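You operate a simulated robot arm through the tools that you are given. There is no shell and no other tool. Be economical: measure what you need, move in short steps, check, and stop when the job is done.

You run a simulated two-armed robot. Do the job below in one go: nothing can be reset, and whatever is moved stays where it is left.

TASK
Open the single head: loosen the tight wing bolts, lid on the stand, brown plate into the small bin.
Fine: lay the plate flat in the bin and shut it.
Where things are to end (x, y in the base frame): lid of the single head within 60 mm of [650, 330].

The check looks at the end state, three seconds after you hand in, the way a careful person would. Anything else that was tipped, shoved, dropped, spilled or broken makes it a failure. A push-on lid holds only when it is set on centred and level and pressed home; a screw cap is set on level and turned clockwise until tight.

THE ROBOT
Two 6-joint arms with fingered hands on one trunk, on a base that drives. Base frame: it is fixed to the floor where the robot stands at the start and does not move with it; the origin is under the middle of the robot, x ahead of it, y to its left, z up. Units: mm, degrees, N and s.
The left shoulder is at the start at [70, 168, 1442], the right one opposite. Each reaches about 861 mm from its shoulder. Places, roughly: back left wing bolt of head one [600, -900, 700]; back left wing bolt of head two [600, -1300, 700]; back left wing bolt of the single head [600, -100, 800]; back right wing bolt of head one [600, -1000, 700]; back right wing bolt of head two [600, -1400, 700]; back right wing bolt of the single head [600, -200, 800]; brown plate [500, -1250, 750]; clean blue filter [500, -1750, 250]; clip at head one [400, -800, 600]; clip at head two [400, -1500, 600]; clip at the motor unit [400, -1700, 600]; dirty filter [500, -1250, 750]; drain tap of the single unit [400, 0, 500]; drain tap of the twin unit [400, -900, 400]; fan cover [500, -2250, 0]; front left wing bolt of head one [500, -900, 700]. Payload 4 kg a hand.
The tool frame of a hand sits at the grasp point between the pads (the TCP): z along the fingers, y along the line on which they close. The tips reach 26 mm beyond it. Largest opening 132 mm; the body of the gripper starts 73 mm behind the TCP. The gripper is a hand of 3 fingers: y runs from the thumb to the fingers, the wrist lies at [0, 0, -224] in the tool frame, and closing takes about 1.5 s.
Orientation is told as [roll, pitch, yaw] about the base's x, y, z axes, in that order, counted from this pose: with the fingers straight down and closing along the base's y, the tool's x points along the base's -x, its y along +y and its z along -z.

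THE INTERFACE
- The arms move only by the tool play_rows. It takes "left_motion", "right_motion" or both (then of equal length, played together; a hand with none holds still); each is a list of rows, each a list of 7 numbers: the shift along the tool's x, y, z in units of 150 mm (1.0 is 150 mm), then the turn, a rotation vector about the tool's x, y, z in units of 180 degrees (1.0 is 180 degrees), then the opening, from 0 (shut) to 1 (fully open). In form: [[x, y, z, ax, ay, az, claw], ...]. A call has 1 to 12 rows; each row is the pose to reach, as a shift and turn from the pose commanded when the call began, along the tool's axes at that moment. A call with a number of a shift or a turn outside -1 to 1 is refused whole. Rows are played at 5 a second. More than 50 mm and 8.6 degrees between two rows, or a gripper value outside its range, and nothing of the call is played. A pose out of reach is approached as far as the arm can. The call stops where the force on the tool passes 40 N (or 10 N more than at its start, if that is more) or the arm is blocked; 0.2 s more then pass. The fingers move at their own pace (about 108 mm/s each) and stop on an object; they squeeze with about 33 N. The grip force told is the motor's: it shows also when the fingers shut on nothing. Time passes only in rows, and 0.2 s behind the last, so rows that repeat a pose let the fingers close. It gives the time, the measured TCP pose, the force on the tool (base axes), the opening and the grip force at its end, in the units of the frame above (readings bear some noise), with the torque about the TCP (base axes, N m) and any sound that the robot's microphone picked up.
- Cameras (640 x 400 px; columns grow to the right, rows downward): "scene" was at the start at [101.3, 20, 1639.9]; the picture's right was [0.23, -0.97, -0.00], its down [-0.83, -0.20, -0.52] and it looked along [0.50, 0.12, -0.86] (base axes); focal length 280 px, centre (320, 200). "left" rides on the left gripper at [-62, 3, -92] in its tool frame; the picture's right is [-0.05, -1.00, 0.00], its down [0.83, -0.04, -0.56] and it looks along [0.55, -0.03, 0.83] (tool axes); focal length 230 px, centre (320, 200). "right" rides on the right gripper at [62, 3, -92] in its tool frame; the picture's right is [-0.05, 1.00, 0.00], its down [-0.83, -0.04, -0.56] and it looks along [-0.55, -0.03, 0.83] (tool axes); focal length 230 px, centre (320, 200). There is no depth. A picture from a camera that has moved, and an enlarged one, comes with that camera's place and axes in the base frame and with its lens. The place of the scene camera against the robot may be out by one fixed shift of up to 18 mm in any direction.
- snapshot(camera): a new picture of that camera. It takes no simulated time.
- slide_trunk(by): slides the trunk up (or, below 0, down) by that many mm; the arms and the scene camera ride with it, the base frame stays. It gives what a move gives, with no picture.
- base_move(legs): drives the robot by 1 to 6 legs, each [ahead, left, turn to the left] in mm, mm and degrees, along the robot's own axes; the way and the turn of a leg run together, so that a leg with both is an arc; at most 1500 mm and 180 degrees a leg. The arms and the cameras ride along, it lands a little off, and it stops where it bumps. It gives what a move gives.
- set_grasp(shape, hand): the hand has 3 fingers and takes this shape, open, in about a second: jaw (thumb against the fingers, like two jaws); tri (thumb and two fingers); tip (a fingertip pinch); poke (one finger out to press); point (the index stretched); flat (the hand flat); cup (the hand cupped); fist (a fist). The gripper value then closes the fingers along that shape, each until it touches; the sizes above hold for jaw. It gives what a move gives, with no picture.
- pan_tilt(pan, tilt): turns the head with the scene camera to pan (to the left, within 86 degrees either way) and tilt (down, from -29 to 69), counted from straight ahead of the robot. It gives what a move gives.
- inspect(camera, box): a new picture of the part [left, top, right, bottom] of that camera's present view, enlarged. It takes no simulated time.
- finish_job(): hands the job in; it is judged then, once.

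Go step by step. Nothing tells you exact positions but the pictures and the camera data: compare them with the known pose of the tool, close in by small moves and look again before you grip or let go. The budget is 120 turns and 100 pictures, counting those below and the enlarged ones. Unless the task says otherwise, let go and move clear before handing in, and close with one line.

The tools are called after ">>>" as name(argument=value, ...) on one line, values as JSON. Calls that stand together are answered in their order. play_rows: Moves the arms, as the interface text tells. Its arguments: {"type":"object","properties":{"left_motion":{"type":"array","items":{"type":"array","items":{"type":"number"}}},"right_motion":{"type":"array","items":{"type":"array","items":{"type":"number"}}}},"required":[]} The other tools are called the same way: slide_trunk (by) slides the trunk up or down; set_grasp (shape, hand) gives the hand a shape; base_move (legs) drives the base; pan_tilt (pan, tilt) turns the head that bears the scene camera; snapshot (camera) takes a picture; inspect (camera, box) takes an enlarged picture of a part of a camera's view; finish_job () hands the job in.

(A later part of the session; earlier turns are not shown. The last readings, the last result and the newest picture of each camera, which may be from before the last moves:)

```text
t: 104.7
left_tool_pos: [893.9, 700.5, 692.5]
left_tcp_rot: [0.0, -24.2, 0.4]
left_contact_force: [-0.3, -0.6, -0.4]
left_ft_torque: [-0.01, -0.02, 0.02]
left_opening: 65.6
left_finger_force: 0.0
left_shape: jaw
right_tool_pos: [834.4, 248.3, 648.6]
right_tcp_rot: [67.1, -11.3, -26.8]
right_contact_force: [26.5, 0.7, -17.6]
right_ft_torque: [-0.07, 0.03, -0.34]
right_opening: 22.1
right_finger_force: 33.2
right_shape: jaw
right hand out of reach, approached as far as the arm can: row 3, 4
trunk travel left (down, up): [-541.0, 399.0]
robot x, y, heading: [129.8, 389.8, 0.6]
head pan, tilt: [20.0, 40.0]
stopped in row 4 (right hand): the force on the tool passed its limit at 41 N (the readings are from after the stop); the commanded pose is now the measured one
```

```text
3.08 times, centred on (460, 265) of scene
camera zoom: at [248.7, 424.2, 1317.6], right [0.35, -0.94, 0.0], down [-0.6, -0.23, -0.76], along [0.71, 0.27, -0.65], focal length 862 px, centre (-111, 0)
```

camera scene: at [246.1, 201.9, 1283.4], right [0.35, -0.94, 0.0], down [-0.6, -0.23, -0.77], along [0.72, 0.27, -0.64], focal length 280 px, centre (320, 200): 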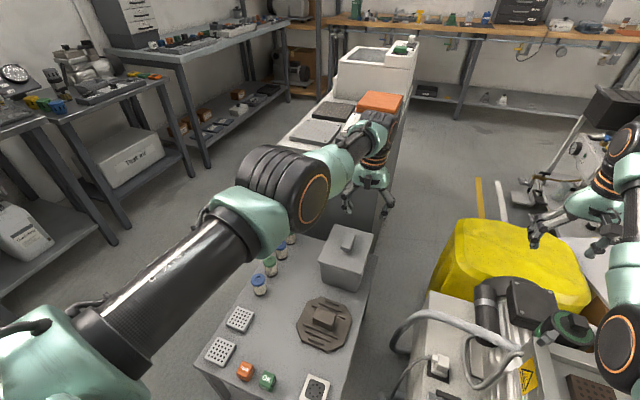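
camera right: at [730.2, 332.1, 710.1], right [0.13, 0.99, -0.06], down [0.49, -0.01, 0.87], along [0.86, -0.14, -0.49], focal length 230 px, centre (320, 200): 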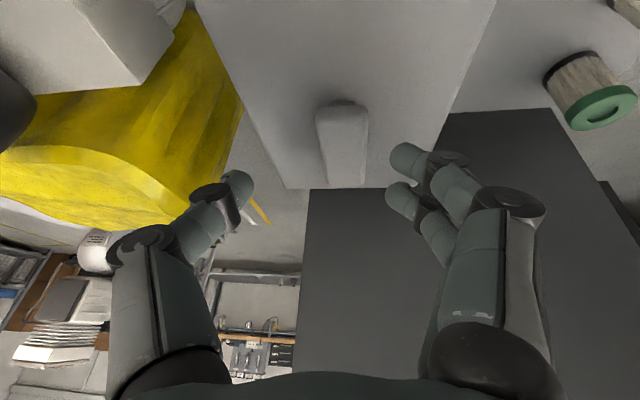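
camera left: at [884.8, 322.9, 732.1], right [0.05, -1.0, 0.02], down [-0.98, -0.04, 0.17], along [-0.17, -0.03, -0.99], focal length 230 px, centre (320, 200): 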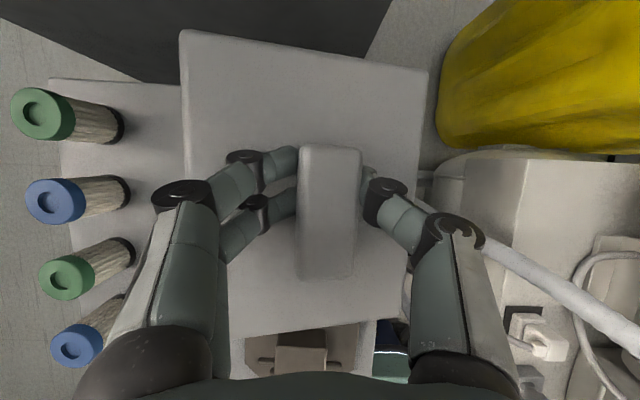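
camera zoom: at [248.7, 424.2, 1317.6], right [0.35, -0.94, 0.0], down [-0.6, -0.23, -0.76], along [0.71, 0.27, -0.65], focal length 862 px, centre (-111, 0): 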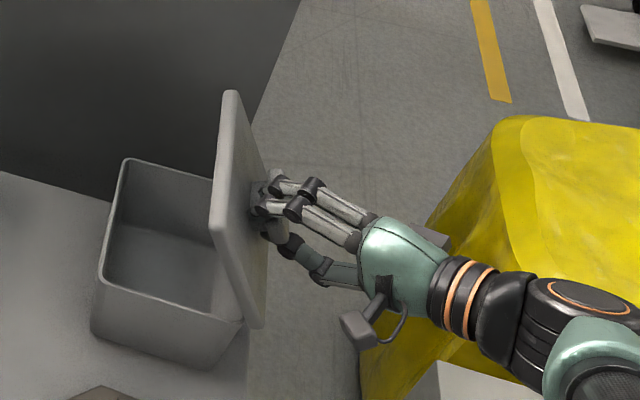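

The lid is about 72° up, and the arm is at its limit. I nudge the base to the right in small steps to pull the lid past vertical.

>>> base_move(legs=[[0, -25, 0]])

>>> slide_trunk(by=-10)

>>> base_move(legs=[[0, -22, 0]])

>>> inspect(camera="scene", box=[360, 200, 560, 330])

```text
t: 105.5
left_tool_pos: [894.5, 677.3, 691.9]
left_tcp_rot: [-0.2, -24.2, 0.2]
left_contact_force: [-0.3, -0.6, 0.7]
left_ft_torque: [0.03, -0.02, 0.04]
left_opening: 65.1
left_finger_force: 0.1
left_shape: jaw
right_tool_pos: [833.6, 226.6, 650.0]
right_tcp_rot: [67.2, -11.2, -26.4]
right_contact_force: [23.4, 9.4, -12.5]
right_ft_torque: [0.56, -0.08, -0.18]
right_opening: 20.8
right_finger_force: 33.0
right_shape: jaw
trunk travel left (down, up): [-541.0, 399.0]
robot x, y, heading: [129.8, 367.0, 0.7]
head pan, tilt: [20.0, 40.0]
```

```text
t: 106.1
left_tool_pos: [891.5, 678.7, 685.5]
left_tcp_rot: [-0.1, -24.4, 0.3]
left_contact_force: [0.3, 0.0, -0.5]
left_ft_torque: [0.0, 0.0, 0.02]
left_opening: 65.4
left_finger_force: 0.1
left_shape: jaw
right_tool_pos: [834.4, 227.5, 646.4]
right_tcp_rot: [67.8, -11.4, -26.5]
right_contact_force: [12.1, 5.2, 8.3]
right_ft_torque: [0.74, -0.13, 0.04]
right_opening: 22.3
right_finger_force: 32.9
right_shape: jaw
trunk travel left (down, up): [-531.0, 409.0]
robot x, y, heading: [128.9, 366.9, 0.8]
head pan, tilt: [20.0, 40.0]
```

```text
t: 106.9
left_tool_pos: [893.1, 657.2, 683.9]
left_tcp_rot: [-0.1, -24.2, 0.4]
left_contact_force: [-0.5, -0.5, -0.3]
left_ft_torque: [0.03, 0.0, -0.02]
left_opening: 65.3
left_finger_force: 0.0
left_shape: jaw
right_tool_pos: [832.3, 205.7, 640.8]
right_tcp_rot: [67.4, -11.2, -26.4]
right_contact_force: [16.5, 16.0, 0.5]
right_ft_torque: [1.31, -0.03, -0.05]
right_opening: 22.1
right_finger_force: 32.9
right_shape: jaw
trunk travel left (down, up): [-531.0, 409.0]
robot x, y, heading: [129.2, 342.5, 0.7]
head pan, tilt: [20.0, 40.0]
```

```text
3.08 times, centred on (460, 265) of scene
camera zoom: at [247.0, 379.9, 1308.1], right [0.35, -0.94, 0.0], down [-0.6, -0.23, -0.76], along [0.72, 0.27, -0.64], focal length 862 px, centre (-111, 0)
```

zoom: 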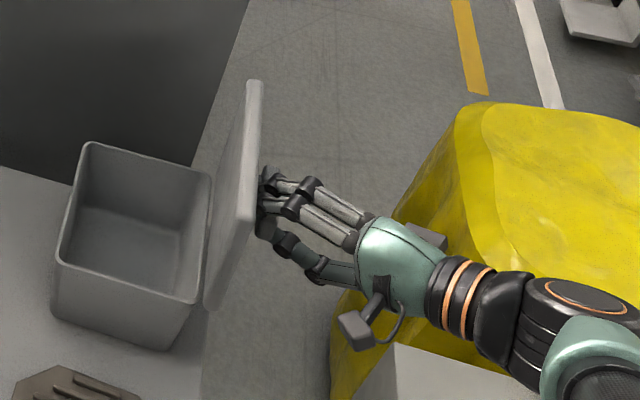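

>>> play_rows(right_motion=[[-0.011, -0.018, -0.023, -0.018, 0, 0.008, 0.1], [-0.022, -0.037, -0.046, -0.035, 0, 0.017, 0.1], [-0.032, -0.058, -0.067, -0.053, 0, 0.026, 0.1], [-0.042, -0.081, -0.087, -0.07, 0, 0.034, 0.1], [-0.06, -0.129, -0.123, -0.105, 0, 0.051, 0.1]])

>>> inspect(camera="scene", box=[360, 200, 560, 330])

```text
t: 107.3
left_tool_pos: [894.6, 659.2, 682.3]
left_tcp_rot: [-0.1, -24.3, 0.6]
left_contact_force: [0.0, -0.3, -0.5]
left_ft_torque: [-0.03, 0.0, -0.02]
left_opening: 65.6
left_finger_force: 0.0
left_shape: jaw
right_tool_pos: [831.1, 207.9, 643.4]
right_tcp_rot: [70.4, -10.0, -27.1]
right_contact_force: [28.3, 11.4, -22.2]
right_ft_torque: [-0.05, -0.2, -0.27]
right_opening: 21.1
right_finger_force: 32.9
right_shape: jaw
right hand out of reach, approached as far as the arm can: row 1, 2
trunk travel left (down, up): [-531.0, 409.0]
robot x, y, heading: [130.5, 344.9, 1.1]
head pan, tilt: [20.0, 40.0]
stopped in row 2 (right hand): the force on the tool passed its limit at 43 N (the readings are from after the stop); the commanded pose is now the measured one
```

```text
3.08 times, centred on (460, 265) of scene
camera zoom: at [250.7, 380.3, 1307.6], right [0.36, -0.93, 0.0], down [-0.6, -0.23, -0.76], along [0.71, 0.27, -0.65], focal length 862 px, centre (-111, 0)
```

zoom: 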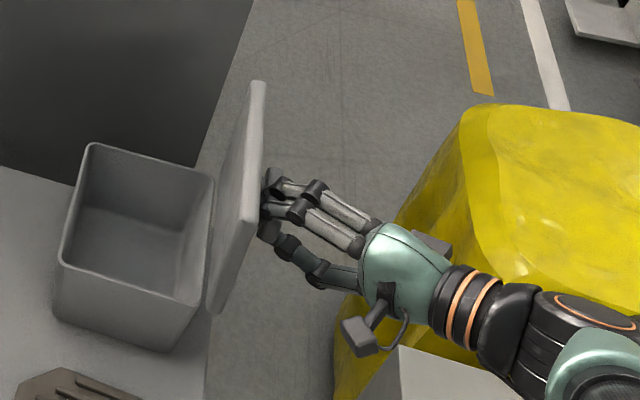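

>>> base_move(legs=[[0, -22, 0]])

>>> slide_trunk(by=-20)

>>> inspect(camera="scene", box=[360, 200, 560, 330])

```text
t: 108.2
left_tool_pos: [893.0, 650.9, 682.4]
left_tcp_rot: [-0.1, -24.1, 1.0]
left_contact_force: [-0.3, -0.4, 0.3]
left_ft_torque: [0.02, 0.02, -0.02]
left_opening: 65.6
left_finger_force: 0.2
left_shape: jaw
right_tool_pos: [831.3, 203.1, 641.5]
right_tcp_rot: [70.5, -9.6, -26.4]
right_contact_force: [20.0, 13.6, -16.0]
right_ft_torque: [0.31, -0.27, -0.1]
right_opening: 20.3
right_finger_force: 32.8
right_shape: jaw
trunk travel left (down, up): [-531.0, 409.0]
robot x, y, heading: [133.3, 331.4, 0.9]
head pan, tilt: [20.0, 40.0]
stopped in leg 1: the force on the tool passed its limit at 52 N (the readings are from after the stop); the commanded pose is now the measured one
```

```text
t: 108.9
left_tool_pos: [889.7, 647.8, 667.3]
left_tcp_rot: [-0.1, -24.4, 0.8]
left_contact_force: [0.8, 0.7, -0.4]
left_ft_torque: [-0.03, -0.01, 0.04]
left_opening: 65.5
left_finger_force: 0.0
left_shape: jaw
right_tool_pos: [831.4, 200.6, 633.5]
right_tcp_rot: [71.4, -10.4, -26.7]
right_contact_force: [12.8, 0.9, 23.9]
right_ft_torque: [1.41, -0.5, -0.07]
right_opening: 22.8
right_finger_force: 32.4
right_shape: jaw
trunk travel left (down, up): [-511.0, 429.0]
robot x, y, heading: [128.6, 332.5, 1.1]
head pan, tilt: [20.0, 40.0]
```

```text
3.08 times, centred on (460, 265) of scene
camera zoom: at [244.1, 366.4, 1289.1], right [0.36, -0.93, 0.0], down [-0.6, -0.23, -0.77], along [0.72, 0.27, -0.64], focal length 862 px, centre (-111, 0)
```

zoom: 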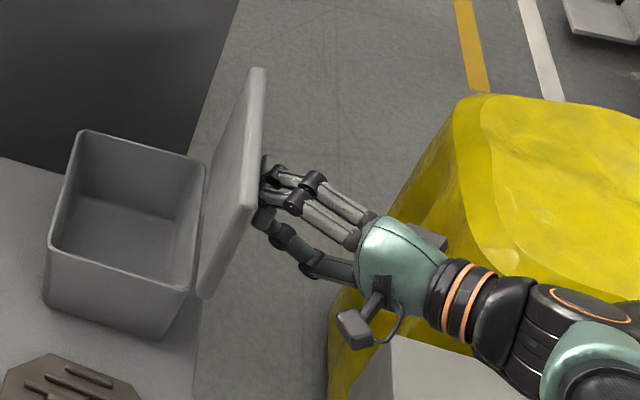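

The lid looks about vertical and may have reached its stop. I loosen the fingers and see whether it stays.

>>> play_rows(right_motion=[[0, 0, 0, 0, 0, 0, 0.3], [0, 0, 0, 0, 0, 0, 0.4], [0, 0, 0, 0, 0, 0, 0.5], [0, 0, 0, 0, 0, 0, 0.5], [0, 0, 0, 0, 0, 0, 0.5]])

>>> inspect(camera="scene", box=[360, 200, 560, 330])

```text
t: 110.1
left_tool_pos: [891.6, 648.7, 664.5]
left_tcp_rot: [0.0, -24.3, 0.8]
left_contact_force: [1.1, -0.2, 0.2]
left_ft_torque: [0.02, -0.03, 0.01]
left_opening: 65.5
left_finger_force: 0.1
left_shape: jaw
right_tool_pos: [827.9, 200.9, 623.7]
right_tcp_rot: [70.7, -9.8, -26.6]
right_contact_force: [14.9, -5.2, 2.9]
right_ft_torque: [-0.19, 0.45, -0.49]
right_opening: 62.6
right_finger_force: 0.1
right_shape: jaw
trunk travel left (down, up): [-511.0, 429.0]
robot x, y, heading: [134.3, 330.2, 1.2]
head pan, tilt: [20.0, 40.0]
```

```text
3.08 times, centred on (460, 265) of scene
camera zoom: at [248.3, 365.2, 1288.2], right [0.36, -0.93, 0.0], down [-0.6, -0.23, -0.77], along [0.71, 0.28, -0.64], focal length 862 px, centre (-111, 0)
```

zoom: 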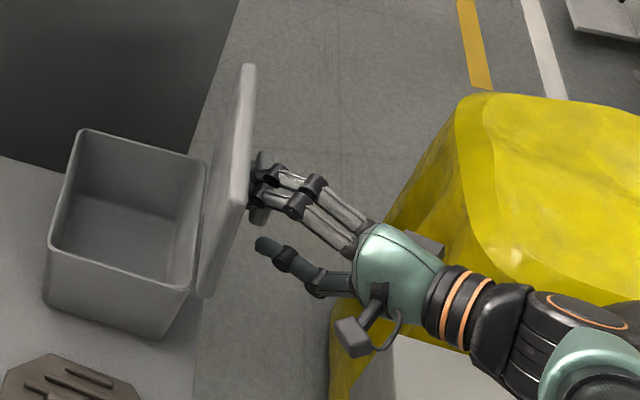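

>>> play_rows(right_motion=[[0, 0, 0, 0, 0, 0, 0.1], [0, 0, 0, 0, 0, 0, 0.1], [0, 0, 0, 0, 0, 0, 0.1], [0, 0, 0, 0, 0, 0, 0.1], [0, 0, 0, 0, 0, 0, 0.1]])

>>> base_move(legs=[[0, -25, 0]])

>>> inspect(camera="scene", box=[360, 180, 560, 330])

```text
t: 111.3
left_tool_pos: [889.9, 648.9, 665.7]
left_tcp_rot: [-0.1, -24.5, 0.8]
left_contact_force: [-0.3, 0.0, -0.6]
left_ft_torque: [-0.01, -0.01, -0.02]
left_opening: 65.6
left_finger_force: 0.1
left_shape: jaw
right_tool_pos: [828.6, 200.2, 628.9]
right_tcp_rot: [71.0, -10.1, -26.7]
right_contact_force: [9.5, -2.6, 17.2]
right_ft_torque: [0.7, -0.06, -0.25]
right_opening: 28.6
right_finger_force: 33.2
right_shape: jaw
trunk travel left (down, up): [-511.0, 429.0]
robot x, y, heading: [133.6, 330.2, 1.0]
head pan, tilt: [20.0, 40.0]
```

```text
t: 112.1
left_tool_pos: [892.0, 622.6, 664.3]
left_tcp_rot: [0.0, -24.3, 0.8]
left_contact_force: [-0.1, 0.0, 0.1]
left_ft_torque: [-0.01, -0.01, 0.03]
left_opening: 65.7
left_finger_force: 0.2
left_shape: jaw
right_tool_pos: [827.5, 177.1, 623.0]
right_tcp_rot: [70.7, -9.6, -26.3]
right_contact_force: [4.7, 12.0, -1.3]
right_ft_torque: [-0.56, 0.06, -0.21]
right_opening: 23.5
right_finger_force: 32.6
right_shape: jaw
trunk travel left (down, up): [-511.0, 429.0]
robot x, y, heading: [128.7, 307.7, 0.9]
head pan, tilt: [20.0, 40.0]
```

```text
2.67 times, centred on (460, 255) of scene
camera zoom: at [248.0, 340.4, 1288.2], right [0.36, -0.93, 0.0], down [-0.6, -0.23, -0.77], along [0.71, 0.28, -0.64], focal length 747 px, centre (-53, 53)
```

zoom: 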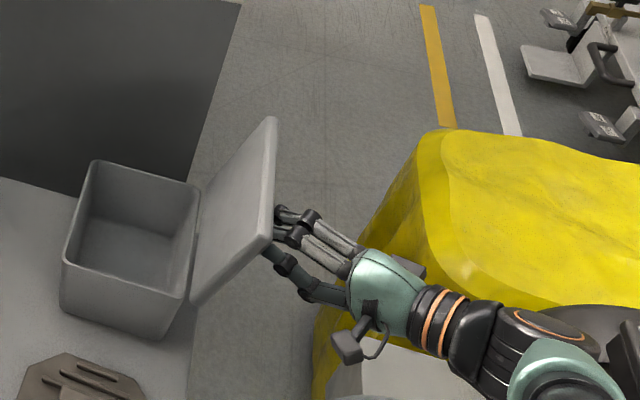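

The lid is past vertical. I pull a little more, release, and back the hand out along its axis.

>>> base_move(legs=[[0, -20, 0]])

>>> play_rows(right_motion=[[0, 0, 0, 0, 0, 0, 0.3], [0, 0, 0, 0, 0, 0, 0.6], [0, 0, 0, 0, 0, 0, 0.6], [0, 0, -0.2, 0, 0, 0, 0.6], [0, 0, -0.4, 0, 0, 0, 0.6], [0, 0, -0.6, 0, 0, 0, 0.6], [0, 0, -0.8, 0, 0, 0, 0.6]])

>>> inspect(camera="scene", box=[360, 180, 560, 330])

```text
t: 112.9
left_tool_pos: [892.1, 603.6, 664.7]
left_tcp_rot: [-0.1, -24.3, 0.8]
left_contact_force: [0.1, 0.2, 0.0]
left_ft_torque: [0.02, -0.02, -0.02]
left_opening: 65.3
left_finger_force: 0.1
left_shape: jaw
right_tool_pos: [826.7, 156.7, 622.5]
right_tcp_rot: [70.4, -9.7, -26.4]
right_contact_force: [0.4, 0.4, -0.4]
right_ft_torque: [0.0, -0.01, -0.02]
right_opening: 13.5
right_finger_force: 33.1
right_shape: jaw
trunk travel left (down, up): [-511.0, 429.0]
robot x, y, heading: [132.5, 278.3, 0.9]
head pan, tilt: [20.0, 40.0]
```

```text
t: 114.7
left_tool_pos: [888.1, 617.7, 668.6]
left_tcp_rot: [0.0, -24.5, 1.6]
left_contact_force: [-0.5, -0.7, 0.8]
left_ft_torque: [0.02, 0.01, 0.01]
left_opening: 65.5
left_finger_force: 0.1
left_shape: jaw
right_tool_pos: [810.2, 110.2, 637.2]
right_tcp_rot: [72.5, -8.8, -23.3]
right_contact_force: [0.1, 0.5, 0.0]
right_ft_torque: [-0.02, 0.01, -0.01]
right_opening: 78.9
right_finger_force: 0.1
right_shape: jaw
right hand out of reach, approached as far as the arm can: row 4, 5, 6, 7
trunk travel left (down, up): [-511.0, 429.0]
robot x, y, heading: [130.4, 287.1, 1.7]
head pan, tilt: [20.0, 40.0]
stopped in row 7 (right hand): the arm was blocked; the commanded pose is now the measured one
```

```text
2.67 times, centred on (460, 255) of scene
camera zoom: at [245.9, 327.7, 1289.6], right [0.37, -0.93, 0.0], down [-0.6, -0.24, -0.77], along [0.71, 0.28, -0.64], focal length 747 px, centre (-53, 53)
```

zoom: 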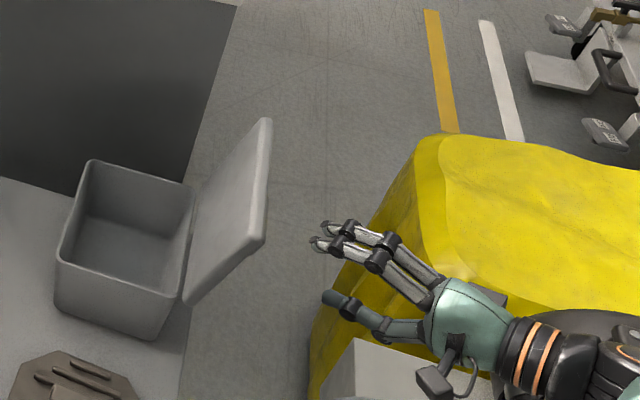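

The bin stays open. The arm got blocked by something at the end (perhaps the yellow tub), so I raise the trunk straight up to clear, and look.

>>> slide_trunk(by=180)

>>> pan_tilt(pan=-25, tilt=48)

>>> snapshot(camera="scene")

```text
t: 116.7
left_tool_pos: [888.8, 613.3, 844.4]
left_tcp_rot: [0.0, -24.3, 1.4]
left_contact_force: [1.0, -0.3, 0.6]
left_ft_torque: [0.03, 0.0, 0.03]
left_opening: 65.5
left_finger_force: 0.1
left_shape: jaw
right_tool_pos: [807.7, 96.5, 813.5]
right_tcp_rot: [72.0, -8.7, -24.0]
right_contact_force: [-0.4, 0.2, -0.1]
right_ft_torque: [0.0, -0.04, -0.02]
right_opening: 78.8
right_finger_force: 0.0
right_shape: jaw
trunk travel left (down, up): [-691.0, 249.0]
robot x, y, heading: [131.2, 288.0, 1.7]
head pan, tilt: [20.0, 40.0]
```

```text
t: 117.8
left_tool_pos: [888.5, 612.7, 846.6]
left_tcp_rot: [-0.1, -24.3, 1.3]
left_contact_force: [0.9, -0.6, 0.7]
left_ft_torque: [-0.01, 0.01, 0.01]
left_opening: 65.5
left_finger_force: 0.0
left_shape: jaw
right_tool_pos: [808.2, 97.2, 813.5]
right_tcp_rot: [72.0, -8.8, -24.1]
right_contact_force: [0.2, 0.1, 0.2]
right_ft_torque: [0.04, 0.0, -0.02]
right_opening: 78.8
right_finger_force: 0.1
right_shape: jaw
trunk travel left (down, up): [-691.0, 249.0]
robot x, y, heading: [131.5, 286.3, 1.8]
head pan, tilt: [-25.0, 48.0]
```

```text
13 pictures are left
camera scene: at [240.5, 261.9, 1457.0], right [-0.4, -0.92, 0.0], down [-0.68, 0.29, -0.67], along [0.61, -0.27, -0.74], focal length 280 px, centre (320, 200)
```

scene: 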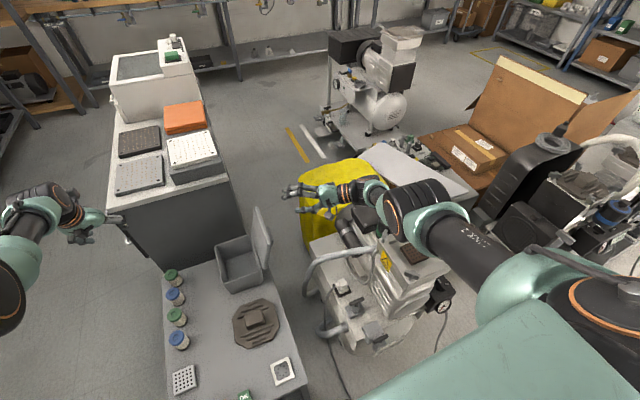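

All is in place: bin open, plate visible in the head. I roll the right hand back to vertical.

>>> play_rows(right_motion=[[0, 0, 0, 0.035, 0, -0.017, 0.6], [0, 0, 0, 0.07, 0, -0.034, 0.6], [0, 0, 0, 0.105, 0, -0.051, 0.6], [0, 0, 0, 0.14, 0, -0.068, 0.6], [0, 0, 0, 0.175, 0, -0.085, 0.6], [0, 0, 0, 0.21, 0, -0.102, 0.6], [0, 0, 0, 0.245, 0, -0.119, 0.6], [0, 0, 0, 0.28, 0, -0.136, 0.6], [0, 0, 0, 0.315, 0, -0.153, 0.6], [0, 0, 0, 0.35, 0, -0.17, 0.6]])

```text
t: 120.0
left_tool_pos: [888.8, 613.5, 846.0]
left_tcp_rot: [0.0, -24.4, 1.4]
left_contact_force: [0.5, -0.3, -0.6]
left_ft_torque: [0.01, -0.04, 0.01]
left_opening: 65.6
left_finger_force: 0.2
left_shape: jaw
right_tool_pos: [885.0, 107.9, 780.8]
right_tcp_rot: [0.0, -26.1, 0.5]
right_contact_force: [-1.0, -0.7, 0.4]
right_ft_torque: [0.03, 0.0, 0.01]
right_opening: 79.1
right_finger_force: 0.1
right_shape: jaw
right hand out of reach, approached as far as the arm can: row 1, 2, 3, 4, 5, 6, 7, 8, 9, 10
trunk travel left (down, up): [-691.0, 249.0]
robot x, y, heading: [133.1, 286.3, 1.5]
head pan, tilt: [-25.0, 48.0]
```

>>> play_rows(right_motion=[[0, 0, -0.05, 0, 0.036, 0, 0.6], [0, 0, -0.1, 0, 0.073, 0, 0.6], [0, 0, -0.15, 0, 0.11, 0, 0.6], [0, 0, -0.2, 0, 0.145, 0, 0.6]])

>>> slide_trunk(by=50)

>>> base_move(legs=[[-120, 0, -1.6], [0, -150, 0]])

```text
t: 121.0
left_tool_pos: [888.9, 612.6, 846.5]
left_tcp_rot: [0.1, -24.5, 1.3]
left_contact_force: [0.2, -0.8, -0.6]
left_ft_torque: [0.01, -0.02, 0.01]
left_opening: 65.5
left_finger_force: 0.0
left_shape: jaw
right_tool_pos: [814.4, 100.0, 824.5]
right_tcp_rot: [-0.1, 0.1, 0.5]
right_contact_force: [-0.1, 0.2, 0.3]
right_ft_torque: [-0.02, -0.02, 0.03]
right_opening: 78.8
right_finger_force: 0.0
right_shape: jaw
right hand out of reach, approached as far as the arm can: row 1, 2, 3, 4
trunk travel left (down, up): [-691.0, 249.0]
robot x, y, heading: [132.9, 286.1, 1.7]
head pan, tilt: [-25.0, 48.0]
```

```text
t: 121.9
left_tool_pos: [889.1, 613.4, 894.5]
left_tcp_rot: [-0.1, -24.3, 1.4]
left_contact_force: [0.1, 0.5, -0.8]
left_ft_torque: [-0.01, -0.02, 0.0]
left_opening: 65.5
left_finger_force: 0.1
left_shape: jaw
right_tool_pos: [816.3, 99.3, 873.1]
right_tcp_rot: [-0.1, 0.0, 0.6]
right_contact_force: [-0.9, 0.1, -0.9]
right_ft_torque: [0.03, -0.03, 0.02]
right_opening: 79.1
right_finger_force: 0.0
right_shape: jaw
trunk travel left (down, up): [-741.0, 199.0]
robot x, y, heading: [136.6, 290.3, 1.7]
head pan, tilt: [-25.0, 48.0]
```

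```text
t: 124.1
left_tool_pos: [775.6, 442.3, 894.7]
left_tcp_rot: [-0.1, -24.2, -0.3]
left_contact_force: [-0.2, -0.4, -0.4]
left_ft_torque: [-0.01, 0.01, -0.01]
left_opening: 65.3
left_finger_force: 0.0
left_shape: jaw
right_tool_pos: [687.4, -69.8, 874.2]
right_tcp_rot: [-0.1, 0.0, -1.1]
right_contact_force: [0.3, 0.7, -0.7]
right_ft_torque: [-0.03, 0.02, 0.01]
right_opening: 78.7
right_finger_force: 0.1
right_shape: jaw
trunk travel left (down, up): [-741.0, 199.0]
robot x, y, heading: [7.5, 133.1, 0.1]
head pan, tilt: [-25.0, 48.0]
```

I bring the right hand over the open head for a look at the plate.

>>> play_rows(right_motion=[[0.2, -0.14, 0, 0, 0, 0, 0.6], [0.4, -0.28, 0.04, 0, 0, 0, 0.6], [0.6, -0.42, 0.08, 0, 0, 0, 0.6], [0.8, -0.56, 0.12, 0, 0, 0, 0.6], [1, -0.68, 0.16, 0, 0, -0.006, 0.6]])

>>> inspect(camera="right", box=[160, 20, 480, 280])

```text
t: 125.3
left_tool_pos: [773.3, 439.1, 896.3]
left_tcp_rot: [0.1, -24.3, -0.3]
left_contact_force: [-0.2, 0.7, 0.0]
left_ft_torque: [0.01, 0.02, 0.0]
left_opening: 65.5
left_finger_force: 0.0
left_shape: jaw
right_tool_pos: [649.2, -187.9, 799.3]
right_tcp_rot: [0.0, 0.1, 0.0]
right_contact_force: [0.5, -0.7, -0.5]
right_ft_torque: [0.03, 0.01, -0.01]
right_opening: 78.9
right_finger_force: 0.2
right_shape: jaw
right hand out of reach, approached as far as the arm can: row 1, 2, 3, 4, 5
trunk travel left (down, up): [-741.0, 199.0]
robot x, y, heading: [10.1, 138.5, 0.1]
head pan, tilt: [-25.0, 48.0]
```

```text
1.54 times, centred on (320, 150) of right
camera zoom: at [586.5, -185.4, 889.4], right [0.05, 1.0, 0.0], down [0.83, -0.04, 0.55], along [0.55, -0.03, -0.83], focal length 354 px, centre (320, 277)
```

zoom: 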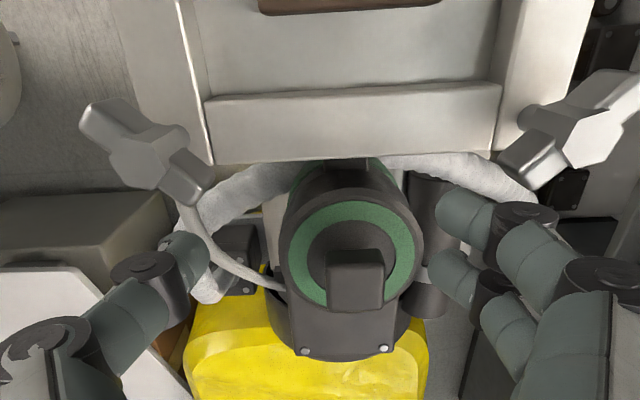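

The right arm hugs its outermost reach and won't fold in; I check its posture with one look.

>>> pan_tilt(pan=-30, tilt=50)

>>> snapshot(camera="scene")

```text
t: 126.0
left_tool_pos: [773.8, 440.0, 895.1]
left_tcp_rot: [0.1, -24.2, -0.1]
left_contact_force: [0.7, -0.3, -0.1]
left_ft_torque: [-0.02, 0.01, -0.01]
left_opening: 65.7
left_finger_force: 0.1
left_shape: jaw
right_tool_pos: [648.3, -187.5, 798.7]
right_tcp_rot: [0.0, 0.2, 0.0]
right_contact_force: [-0.7, -0.3, 0.0]
right_ft_torque: [-0.03, -0.04, 0.0]
right_opening: 78.9
right_finger_force: 0.1
right_shape: jaw
trunk travel left (down, up): [-741.0, 199.0]
robot x, y, heading: [9.8, 138.0, -0.0]
head pan, tilt: [-30.0, 50.0]
```

```text
11 pictures are left
camera scene: at [111.8, 101.0, 1504.2], right [-0.5, -0.87, 0.0], down [-0.66, 0.38, -0.64], along [0.56, -0.32, -0.77], focal length 280 px, centre (320, 200)
```

scene: 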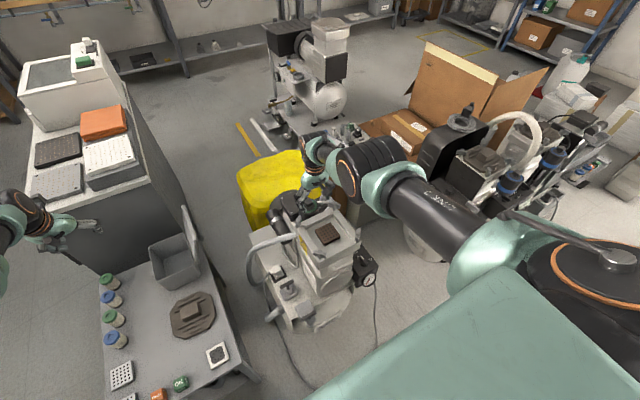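

The arm is straight (singular). I try to fold it by tilting the hand while pulling it in and up.

>>> play_rows(right_motion=[[0.15, 0, -0.15, 0, -0.035, 0, 0.6], [0.3, 0, -0.3, 0, -0.07, 0, 0.6], [0.45, 0, -0.45, 0, -0.105, 0, 0.6], [0.6, 0, -0.55, 0, -0.139, 0, 0.6], [0.8, 0, -0.55, 0, -0.139, 0, 0.6], [1, 0, -0.55, 0, -0.139, 0, 0.6]])

```text
t: 127.4
left_tool_pos: [773.9, 439.9, 895.7]
left_tcp_rot: [0.1, -24.4, -0.1]
left_contact_force: [-1.1, 0.1, 0.0]
left_ft_torque: [-0.02, -0.03, -0.01]
left_opening: 65.4
left_finger_force: 0.1
left_shape: jaw
right_tool_pos: [714.7, -236.1, 782.0]
right_tcp_rot: [0.0, -24.9, 0.0]
right_contact_force: [0.1, -0.1, -1.0]
right_ft_torque: [0.0, 0.01, 0.0]
right_opening: 79.1
right_finger_force: 0.2
right_shape: jaw
right hand out of reach, approached as far as the arm can: row 1, 2, 3, 4, 5, 6
trunk travel left (down, up): [-741.0, 199.0]
robot x, y, heading: [13.9, 137.5, -0.1]
head pan, tilt: [-30.0, 50.0]
```

Earlier the arm unfolded from the same state by moving straight up; I try that.

>>> play_rows(right_motion=[[-0.127, 0, -0.272, 0, 0, 0, 0.6], [-0.254, 0, -0.544, 0, 0, 0, 0.6], [-0.38, 0, -0.815, 0, 0, 0, 0.6]])

```text
t: 128.2
left_tool_pos: [774.6, 441.5, 894.6]
left_tcp_rot: [-0.1, -24.4, -0.2]
left_contact_force: [0.4, 0.4, -0.2]
left_ft_torque: [0.03, 0.0, 0.0]
left_opening: 65.5
left_finger_force: 0.2
left_shape: jaw
right_tool_pos: [761.9, -253.3, 898.2]
right_tcp_rot: [-0.1, -24.9, 0.0]
right_contact_force: [-0.2, 0.6, 0.0]
right_ft_torque: [0.0, 0.0, 0.03]
right_opening: 79.0
right_finger_force: 0.0
right_shape: jaw
right hand out of reach, approached as far as the arm can: row 1, 2, 3
trunk travel left (down, up): [-741.0, 199.0]
robot x, y, heading: [11.1, 136.3, 0.0]
head pan, tilt: [-30.0, 50.0]
```

>>> play_rows(right_motion=[[0, 0.3, 0, 0, 0, 0, 0.6], [0, 0.6, 0, 0, 0, 0, 0.6], [0, 0.9, 0, 0, 0, 0, 0.6], [0, 1, 0, 0, 0, 0, 0.6]])

```text
t: 129.2
left_tool_pos: [773.9, 441.6, 894.3]
left_tcp_rot: [0.0, -24.3, -0.3]
left_contact_force: [-0.3, -0.3, 0.4]
left_ft_torque: [-0.02, -0.01, 0.03]
left_opening: 65.5
left_finger_force: 0.1
left_shape: jaw
right_tool_pos: [779.2, -104.6, 891.5]
right_tcp_rot: [0.0, -25.1, -0.1]
right_contact_force: [-0.3, 0.1, 0.0]
right_ft_torque: [0.01, 0.0, 0.01]
right_opening: 78.8
right_finger_force: 0.1
right_shape: jaw
right hand out of reach, approached as far as the arm can: row 1, 2, 3, 4
trunk travel left (down, up): [-741.0, 199.0]
robot x, y, heading: [12.7, 134.7, 0.1]
head pan, tilt: [-30.0, 50.0]
```

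>>> play_rows(right_motion=[[-0.08, -0.09, -0.18, 0, 0.028, 0, 0.6], [-0.16, -0.18, -0.36, 0, 0.056, 0, 0.6], [-0.25, -0.27, -0.54, 0, 0.084, 0, 0.6], [-0.33, -0.36, -0.72, 0, 0.112, 0, 0.6], [-0.42, -0.47, -0.9, 0, 0.139, 0, 0.6]])

>>> play_rows(right_motion=[[0.2, 0, -0.15, 0, 0, 0, 0.6], [0.4, 0, -0.25, 0, 0, 0, 0.6], [0.6, 0, -0.3, 0, 0, 0, 0.6]])

>>> play_rows(right_motion=[[0, 0.25, 0.1, 0, -0.035, 0, 0.6], [0, 0.5, 0.2, 0, -0.07, 0, 0.6], [0, 0.75, 0.3, 0, -0.105, 0, 0.6], [0, 1, 0.4, 0, -0.139, 0, 0.6]])

```text
t: 130.4
left_tool_pos: [774.0, 441.4, 895.8]
left_tcp_rot: [0.0, -24.3, -0.1]
left_contact_force: [-0.4, -1.0, -0.2]
left_ft_torque: [-0.03, 0.0, -0.02]
left_opening: 65.5
left_finger_force: 0.1
left_shape: jaw
right_tool_pos: [714.4, -167.6, 1047.4]
right_tcp_rot: [0.0, 0.1, 0.0]
right_contact_force: [-0.4, 0.2, -0.1]
right_ft_torque: [0.0, -0.02, 0.03]
right_opening: 78.8
right_finger_force: 0.0
right_shape: jaw
right hand out of reach, approached as far as the arm can: row 1, 2, 3, 4, 5
trunk travel left (down, up): [-741.0, 199.0]
robot x, y, heading: [4.6, 133.8, 0.1]
head pan, tilt: [-30.0, 50.0]
```

```text
t: 131.2
left_tool_pos: [774.1, 440.4, 895.7]
left_tcp_rot: [0.0, -24.3, -0.2]
left_contact_force: [0.3, 0.1, 0.1]
left_ft_torque: [-0.02, 0.0, 0.0]
left_opening: 65.4
left_finger_force: 0.0
left_shape: jaw
right_tool_pos: [711.8, -179.7, 1089.0]
right_tcp_rot: [0.0, 0.1, 0.1]
right_contact_force: [0.4, -0.4, -0.4]
right_ft_torque: [0.01, -0.02, -0.02]
right_opening: 79.1
right_finger_force: 0.1
right_shape: jaw
right hand out of reach, approached as far as the arm can: row 1, 2, 3
trunk travel left (down, up): [-741.0, 199.0]
robot x, y, heading: [13.8, 135.1, 0.3]
head pan, tilt: [-30.0, 50.0]
```

```text
t: 132.2
left_tool_pos: [775.1, 442.3, 894.6]
left_tcp_rot: [0.0, -24.3, -0.1]
left_contact_force: [0.0, -0.5, -0.3]
left_ft_torque: [-0.03, 0.04, 0.01]
left_opening: 65.6
left_finger_force: 0.1
left_shape: jaw
right_tool_pos: [801.4, -13.0, 1019.9]
right_tcp_rot: [-0.2, -25.1, 0.1]
right_contact_force: [-0.2, -0.6, 0.4]
right_ft_torque: [-0.02, 0.01, 0.01]
right_opening: 79.2
right_finger_force: 0.1
right_shape: jaw
right hand out of reach, approached as far as the arm can: row 1, 2, 3, 4
trunk travel left (down, up): [-741.0, 199.0]
robot x, y, heading: [9.7, 134.2, 0.0]
head pan, tilt: [-30.0, 50.0]
```

I suspect too-large steps near the straight elbow; I pull inward with very small first steps.

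>>> play_rows(right_motion=[[0.003, 0, -0.0014, 0, 0, 0, 0.6], [0.009, 0, -0.004, 0, 0, 0, 0.6], [0.018, 0, -0.0085, 0, 0, 0, 0.6], [0.03, 0, -0.014, 0, 0, 0, 0.6], [0.048, 0, -0.0226, 0, 0, 0, 0.6], [0.072, 0, -0.034, 0, 0, 0, 0.6], [0.1, 0, -0.047, 0, 0, 0, 0.6], [0.14, 0, -0.066, 0, 0, 0, 0.6], [0.19, 0, -0.09, 0, 0, 0, 0.6], [0.25, 0, -0.118, 0, 0, 0, 0.6], [0.32, 0, -0.15, 0, 0, 0, 0.6], [0.4, 0, -0.188, 0, 0, 0, 0.6]])

```text
t: 134.8
left_tool_pos: [774.0, 440.0, 894.7]
left_tcp_rot: [0.1, -24.3, 0.0]
left_contact_force: [0.7, -0.3, 0.1]
left_ft_torque: [0.02, -0.03, -0.02]
left_opening: 65.8
left_finger_force: 0.1
left_shape: jaw
right_tool_pos: [799.2, -7.0, 1017.1]
right_tcp_rot: [0.0, -25.0, 0.0]
right_contact_force: [-0.7, -0.1, 1.0]
right_ft_torque: [0.01, 0.01, 0.0]
right_opening: 78.6
right_finger_force: 0.0
right_shape: jaw
right hand out of reach, approached as far as the arm can: row 4, 5, 6, 7, 8, 9, 10, 11, 12
trunk travel left (down, up): [-741.0, 199.0]
robot x, y, heading: [14.9, 134.2, -0.5]
head pan, tilt: [-30.0, 50.0]
```

>>> play_rows(right_motion=[[0.16, 0, -0.03, 0, 0.035, 0, 0.6], [0.32, 0, -0.06, 0, 0.07, 0, 0.6], [0.48, 0, -0.09, 0, 0.105, 0, 0.6], [0.64, 0, -0.12, 0, 0.139, 0, 0.6], [0.8, 0, -0.15, 0, 0.17, 0, 0.6], [0.944, 0, -0.183, 0, 0.2, 0, 0.6]])

```text
t: 136.2
left_tool_pos: [774.2, 440.5, 894.4]
left_tcp_rot: [0.0, -24.3, -0.2]
left_contact_force: [0.2, 0.0, 0.4]
left_ft_torque: [0.0, -0.01, 0.01]
left_opening: 65.4
left_finger_force: 0.0
left_shape: jaw
right_tool_pos: [659.9, -4.9, 981.9]
right_tcp_rot: [0.0, 11.0, 0.0]
right_contact_force: [0.1, 0.9, 0.5]
right_ft_torque: [0.02, 0.04, 0.01]
right_opening: 79.1
right_finger_force: 0.1
right_shape: jaw
trunk travel left (down, up): [-741.0, 199.0]
robot x, y, heading: [12.2, 136.8, -0.0]
head pan, tilt: [-30.0, 50.0]
```

That worked without limit. I pull further in with moderate steps and level the hand.

>>> play_rows(right_motion=[[0.06, 0, -0.01, 0, 0, 0, 0.6], [0.12, 0, -0.02, 0, 0, 0, 0.6], [0.2, 0, -0.04, 0, 0, 0, 0.6], [0.3, 0, -0.06, 0, 0, 0, 0.6], [0.4, 0, -0.08, 0, 0, 0, 0.6], [0.5, 0, -0.1, 0, 0, 0, 0.6]])

```text
t: 137.6
left_tool_pos: [774.3, 440.3, 894.8]
left_tcp_rot: [0.0, -24.3, -0.2]
left_contact_force: [-0.4, -0.4, -0.1]
left_ft_torque: [-0.03, 0.0, -0.03]
left_opening: 65.6
left_finger_force: 0.1
left_shape: jaw
right_tool_pos: [635.8, 0.4, 991.3]
right_tcp_rot: [0.0, 11.0, 0.0]
right_contact_force: [-0.6, -0.2, 0.1]
right_ft_torque: [0.0, -0.01, -0.01]
right_opening: 78.9
right_finger_force: 0.0
right_shape: jaw
right hand out of reach, approached as far as the arm can: row 4, 5, 6
trunk travel left (down, up): [-741.0, 199.0]
robot x, y, heading: [10.3, 135.9, -0.1]
head pan, tilt: [-30.0, 50.0]
```

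The arm is in the elbow-down branch with the wrist at its limit. I tilt the fingers well forward at full stretch to pop the elbow to the upper side.

>>> play_rows(right_motion=[[-0.16, 0, -0.02, 0, -0.03, 0, 0.6], [-0.32, 0, -0.04, 0, -0.06, 0, 0.6], [-0.48, 0, -0.065, 0, -0.09, 0, 0.6], [-0.64, 0, -0.09, 0, -0.12, 0, 0.6], [-0.807, 0, -0.11, 0, -0.145, 0, 0.6]])

>>> play_rows(right_motion=[[-0.16, 0, -0.01, 0, -0.03, 0, 0.6], [-0.32, 0, -0.025, 0, -0.06, 0, 0.6], [-0.48, 0, -0.04, 0, -0.09, 0, 0.6], [-0.64, 0, -0.05, 0, -0.12, 0, 0.6], [-0.75, 0, -0.06, 0, -0.15, 0, 0.6], [-0.75, 0, -0.06, 0, -0.18, 0, 0.6]])

>>> play_rows(right_motion=[[0.05, 0, -0.05, 0, 0, 0, 0.6], [0.12, 0, -0.12, 0, 0, 0, 0.6], [0.2, 0, -0.2, 0, 0, 0, 0.6], [0.3, 0, -0.3, 0, 0, 0, 0.6], [0.4, 0, -0.4, 0, 0, 0, 0.6]])

```text
t: 138.8
left_tool_pos: [774.7, 440.8, 895.2]
left_tcp_rot: [-0.1, -24.3, -0.2]
left_contact_force: [-0.9, -0.2, 0.3]
left_ft_torque: [-0.01, 0.02, 0.0]
left_opening: 65.3
left_finger_force: 0.1
left_shape: jaw
right_tool_pos: [758.0, -0.5, 984.2]
right_tcp_rot: [0.0, -15.3, 0.0]
right_contact_force: [0.1, 0.3, 1.3]
right_ft_torque: [0.02, -0.02, 0.01]
right_opening: 79.0
right_finger_force: 0.1
right_shape: jaw
trunk travel left (down, up): [-741.0, 199.0]
robot x, y, heading: [8.7, 134.6, 0.3]
head pan, tilt: [-30.0, 50.0]
```

```text
t: 140.2
left_tool_pos: [774.4, 440.3, 894.9]
left_tcp_rot: [0.0, -24.4, -0.2]
left_contact_force: [0.3, 0.1, 0.9]
left_ft_torque: [-0.01, -0.01, 0.05]
left_opening: 65.6
left_finger_force: 0.1
left_shape: jaw
right_tool_pos: [863.3, 0.1, 1024.1]
right_tcp_rot: [-0.1, -47.6, 0.0]
right_contact_force: [0.0, 0.4, 0.3]
right_ft_torque: [-0.02, 0.01, -0.03]
right_opening: 79.0
right_finger_force: 0.0
right_shape: jaw
right hand out of reach, approached as far as the arm can: row 3, 4, 5
trunk travel left (down, up): [-741.0, 199.0]
robot x, y, heading: [7.7, 135.0, -0.0]
head pan, tilt: [-30.0, 50.0]
```

```text
t: 141.4
left_tool_pos: [773.0, 440.3, 897.3]
left_tcp_rot: [0.0, -24.4, -0.3]
left_contact_force: [-0.5, -0.2, -0.5]
left_ft_torque: [-0.03, -0.01, 0.0]
left_opening: 65.5
left_finger_force: 0.0
left_shape: jaw
right_tool_pos: [777.8, -0.6, 1021.1]
right_tcp_rot: [-0.1, -47.6, 0.1]
right_contact_force: [-0.5, 0.6, -0.5]
right_ft_torque: [-0.02, 0.01, -0.04]
right_opening: 78.8
right_finger_force: 0.1
right_shape: jaw
trunk travel left (down, up): [-741.0, 199.0]
robot x, y, heading: [9.1, 132.3, 0.1]
head pan, tilt: [-30.0, 50.0]
```

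It popped over: the elbow is up and folds freely. I return the hand to vertical above the head.

>>> play_rows(right_motion=[[0.16, -0.12, -0.03, 0, 0.033, 0, 0.6], [0.32, -0.25, -0.06, 0, 0.066, 0, 0.6], [0.49, -0.38, -0.09, 0, 0.1, 0, 0.6], [0.655, -0.5, -0.124, 0, 0.132, 0, 0.6]])

>>> play_rows(right_motion=[[0.19, -0.1, 0.06, 0, 0.026, 0, 0.6], [0.38, -0.2, 0.12, 0, 0.053, 0, 0.6], [0.57, -0.3, 0.18, 0, 0.08, 0, 0.6], [0.76, -0.4, 0.25, 0, 0.106, 0, 0.6], [0.94, -0.5, 0.31, 0, 0.132, 0, 0.6]])

```text
t: 142.4
left_tool_pos: [774.5, 440.3, 895.3]
left_tcp_rot: [0.1, -24.4, -0.2]
left_contact_force: [-0.1, -0.1, 0.1]
left_ft_torque: [0.01, 0.03, 0.0]
left_opening: 65.3
left_finger_force: 0.1
left_shape: jaw
right_tool_pos: [698.9, -76.7, 960.5]
right_tcp_rot: [0.2, -23.7, 0.1]
right_contact_force: [0.8, -0.7, -0.4]
right_ft_torque: [0.04, -0.03, 0.03]
right_opening: 79.0
right_finger_force: 0.1
right_shape: jaw
trunk travel left (down, up): [-741.0, 199.0]
robot x, y, heading: [8.1, 134.3, 0.3]
head pan, tilt: [-30.0, 50.0]
```

```text
t: 143.6
left_tool_pos: [774.3, 440.7, 894.0]
left_tcp_rot: [0.1, -24.3, -0.2]
left_contact_force: [-0.4, 0.9, 0.4]
left_ft_torque: [0.01, 0.0, 0.0]
left_opening: 65.3
left_finger_force: 0.1
left_shape: jaw
right_tool_pos: [589.7, -150.0, 861.6]
right_tcp_rot: [0.0, 0.2, 0.0]
right_contact_force: [-0.7, -0.4, -0.3]
right_ft_torque: [0.01, 0.03, -0.01]
right_opening: 79.0
right_finger_force: 0.0
right_shape: jaw
trunk travel left (down, up): [-741.0, 199.0]
robot x, y, heading: [10.1, 133.9, -0.1]
head pan, tilt: [-30.0, 50.0]
```

>>> play_rows(right_motion=[[0.11, -0.05, 0.03, 0, 0, 0, 0.6], [0.22, -0.1, 0.06, 0, 0, 0, 0.6], [0.33, -0.147, 0.08, 0, 0, 0, 0.6]])

>>> inspect(camera="right", box=[200, 60, 440, 240])

```text
t: 144.4
left_tool_pos: [773.6, 440.2, 895.2]
left_tcp_rot: [0.0, -24.4, -0.1]
left_contact_force: [0.4, -0.6, 0.0]
left_ft_torque: [-0.01, -0.02, -0.03]
left_opening: 65.5
left_finger_force: 0.1
left_shape: jaw
right_tool_pos: [539.2, -172.2, 847.8]
right_tcp_rot: [0.0, -0.1, -0.1]
right_contact_force: [-1.3, 0.0, -0.3]
right_ft_torque: [-0.02, 0.03, 0.0]
right_opening: 79.1
right_finger_force: 0.1
right_shape: jaw
trunk travel left (down, up): [-741.0, 199.0]
robot x, y, heading: [11.0, 137.4, 0.1]
head pan, tilt: [-30.0, 50.0]
```

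```text
2.22 times, centred on (320, 150) of right
camera zoom: at [476.6, -168.3, 939.1], right [0.05, 1.0, 0.0], down [0.83, -0.04, 0.56], along [0.56, -0.03, -0.83], focal length 511 px, centre (320, 311)
```

zoom: 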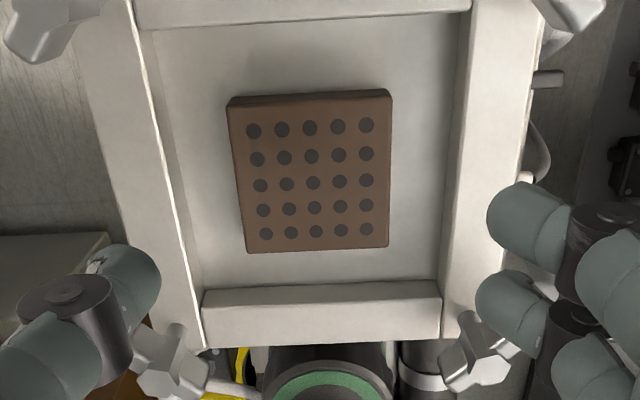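

The plate (67 mm wide) is centred at about (553,-175), turned ≈4°. I align and descend toward it.

>>> play_rows(right_motion=[[-0.05, -0.01, 0.1, 0, 0, -0.011, 0.606], [-0.093, -0.02, 0.25, 0, 0, -0.022, 0.606], [-0.093, -0.02, 0.4, 0, 0, -0.022, 0.606], [-0.093, -0.02, 0.55, 0, 0, -0.022, 0.606]])

>>> inspect(camera="right", box=[200, 100, 440, 280])

```text
t: 145.4
left_tool_pos: [775.2, 441.1, 894.1]
left_tcp_rot: [0.0, -24.3, -0.2]
left_contact_force: [0.1, -0.2, -0.2]
left_ft_torque: [-0.05, 0.0, 0.02]
left_opening: 65.4
left_finger_force: 0.1
left_shape: jaw
right_tool_pos: [553.4, -174.4, 766.7]
right_tcp_rot: [0.0, 0.0, 4.0]
right_contact_force: [1.0, 1.4, 0.1]
right_ft_torque: [-0.01, 0.0, -0.01]
right_opening: 79.1
right_finger_force: 0.0
right_shape: jaw
trunk travel left (down, up): [-741.0, 199.0]
robot x, y, heading: [10.0, 134.3, -0.0]
head pan, tilt: [-30.0, 50.0]
```

```text
2.22 times, centred on (320, 190) of right
camera zoom: at [492.3, -175.7, 857.4], right [-0.02, 1.0, 0.0], down [0.83, 0.01, 0.56], along [0.56, 0.01, -0.83], focal length 511 px, centre (320, 222)
```

zoom: 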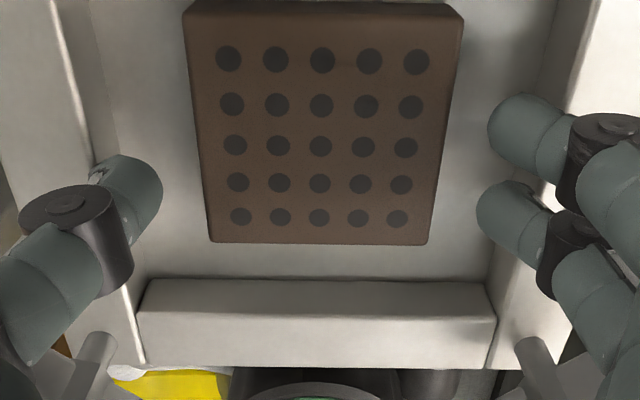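

Well aligned; plate top at z≈728. I descend slowly to TCP z≈742 and close.

>>> play_rows(right_motion=[[0, 0, 0.05, 0, 0, 0, 0.606], [0, 0, 0.1, 0, 0, 0, 0.606], [0, 0, 0.13, 0, 0, 0, 0.606], [0, 0, 0.16, 0, 0, 0, 0.606]])

>>> play_rows(right_motion=[[0, 0, 0, 0, 0, 0, 0.4], [0, 0, 0, 0, 0, 0, 0.3], [0, 0, 0, 0, 0, 0, 0.3], [0, 0, 0, 0, 0, 0, 0.3], [0, 0, 0, 0, 0, 0, 0.3]])

```text
t: 146.4
left_tool_pos: [772.4, 441.6, 896.3]
left_tcp_rot: [-0.1, -24.4, -0.3]
left_contact_force: [0.1, 0.3, -0.5]
left_ft_torque: [-0.01, 0.03, 0.02]
left_opening: 65.6
left_finger_force: 0.0
left_shape: jaw
right_tool_pos: [557.6, -176.2, 753.1]
right_tcp_rot: [-0.2, -0.8, 4.0]
right_contact_force: [-10.7, -1.2, 25.4]
right_ft_torque: [1.01, 0.34, 0.34]
right_opening: 70.1
right_finger_force: 0.0
right_shape: jaw
trunk travel left (down, up): [-741.0, 199.0]
robot x, y, heading: [11.1, 134.9, 0.0]
head pan, tilt: [-30.0, 50.0]
stopped in row 4 (right hand): the force on the tool passed its limit at 44 N (the readings are from after the stop); the commanded pose is now the measured one
```

```text
t: 147.6
left_tool_pos: [772.0, 442.4, 895.7]
left_tcp_rot: [-0.1, -24.4, -0.2]
left_contact_force: [0.7, 0.4, 0.6]
left_ft_torque: [0.01, 0.01, 0.0]
left_opening: 65.2
left_finger_force: 0.0
left_shape: jaw
right_tool_pos: [558.4, -173.3, 752.6]
right_tcp_rot: [-0.2, -1.0, 4.0]
right_contact_force: [3.3, 7.6, 26.0]
right_ft_torque: [1.16, 0.09, -0.19]
right_opening: 56.4
right_finger_force: 32.9
right_shape: jaw
trunk travel left (down, up): [-741.0, 199.0]
robot x, y, heading: [11.0, 136.5, 0.1]
head pan, tilt: [-30.0, 50.0]
```

>>> inspect(camera="right", box=[200, 60, 440, 280])

```text
1.82 times, centred on (320, 170) of right
camera zoom: at [493.9, -174.4, 843.4], right [-0.02, 1.0, 0.0], down [0.82, 0.02, 0.57], along [0.57, 0.01, -0.82], focal length 418 px, centre (320, 254)
```

zoom: 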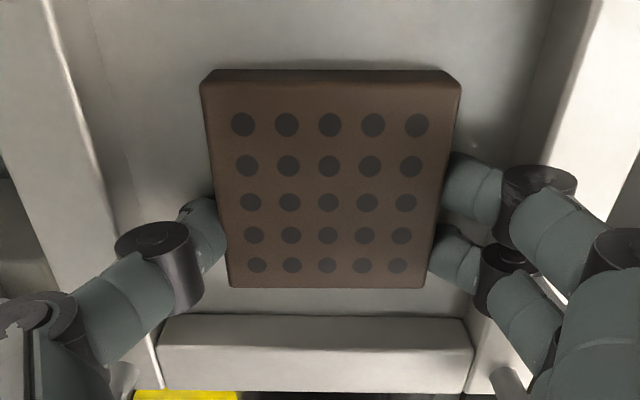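

The fingertips hold the plate's sides. I lift slowly.

>>> play_rows(right_motion=[[0, 0, -0.03, 0, 0, 0, 0.3], [0, 0, -0.08, 0, 0, 0, 0.3], [0, 0, -0.16, 0, 0, 0, 0.3], [0, 0, -0.3, 0, 0, 0, 0.3], [0, 0, -0.45, 0, 0, 0, 0.3], [0, 0, -0.6, 0, 0, 0, 0.3]])

>>> snapshot(camera="right")

```text
t: 149.0
left_tool_pos: [773.6, 440.0, 894.7]
left_tcp_rot: [0.0, -24.3, -0.2]
left_contact_force: [-0.6, 0.8, 0.4]
left_ft_torque: [-0.02, -0.01, -0.01]
left_opening: 65.4
left_finger_force: 0.1
left_shape: jaw
right_tool_pos: [556.6, -174.7, 839.5]
right_tcp_rot: [-0.3, -0.6, 4.0]
right_contact_force: [0.2, 0.6, -2.3]
right_ft_torque: [0.01, -0.01, 0.02]
right_opening: 55.6
right_finger_force: 32.5
right_shape: jaw
trunk travel left (down, up): [-741.0, 199.0]
robot x, y, heading: [9.7, 134.9, -0.2]
head pan, tilt: [-30.0, 50.0]
```

```text
7 pictures are left
camera right: at [492.4, -176.4, 929.9], right [-0.02, 1.0, 0.0], down [0.83, 0.02, 0.56], along [0.56, 0.01, -0.83], focal length 230 px, centre (320, 200)
```

right: 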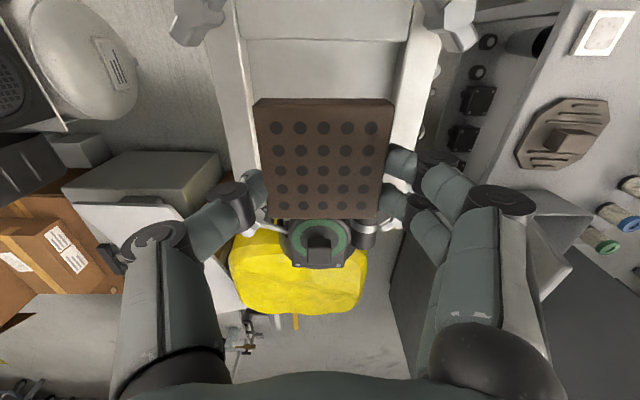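

The plate is held level. I drive left to line the right hand up with the bin, moving the hand sideways too.

>>> base_move(legs=[[0, 361, 0]])

>>> play_rows(right_motion=[[0, 0.2, -0.08, 0, 0, 0.003, 0.3], [0, 0.4, -0.16, 0, 0, 0.006, 0.3], [0, 0.6, -0.24, 0, 0, 0.012, 0.3], [0, 0.8, -0.3, 0, 0, 0.017, 0.3], [0, 0.97, -0.34, 0, 0, 0.022, 0.3]])

```text
t: 151.3
left_tool_pos: [771.8, 809.2, 896.1]
left_tcp_rot: [0.0, -24.3, 0.2]
left_contact_force: [0.6, 0.0, 0.6]
left_ft_torque: [0.02, 0.01, 0.0]
left_opening: 65.6
left_finger_force: 0.0
left_shape: jaw
right_tool_pos: [557.7, 191.3, 837.8]
right_tcp_rot: [-0.1, -0.5, 4.3]
right_contact_force: [-0.7, -0.5, -2.2]
right_ft_torque: [-0.01, -0.04, 0.01]
right_opening: 55.7
right_finger_force: 32.4
right_shape: jaw
trunk travel left (down, up): [-741.0, 199.0]
robot x, y, heading: [11.2, 500.9, 0.0]
head pan, tilt: [-30.0, 50.0]
```

```text
t: 152.5
left_tool_pos: [773.1, 809.3, 894.5]
left_tcp_rot: [0.1, -24.3, 0.2]
left_contact_force: [0.3, 0.2, 0.2]
left_ft_torque: [-0.03, 0.03, 0.0]
left_opening: 65.4
left_finger_force: 0.1
left_shape: jaw
right_tool_pos: [545.7, 339.1, 888.4]
right_tcp_rot: [-0.2, -0.6, 0.3]
right_contact_force: [0.2, 0.5, -1.6]
right_ft_torque: [-0.02, -0.05, 0.01]
right_opening: 56.0
right_finger_force: 32.8
right_shape: jaw
trunk travel left (down, up): [-741.0, 199.0]
robot x, y, heading: [8.8, 502.0, 0.5]
head pan, tilt: [-30.0, 50.0]
```

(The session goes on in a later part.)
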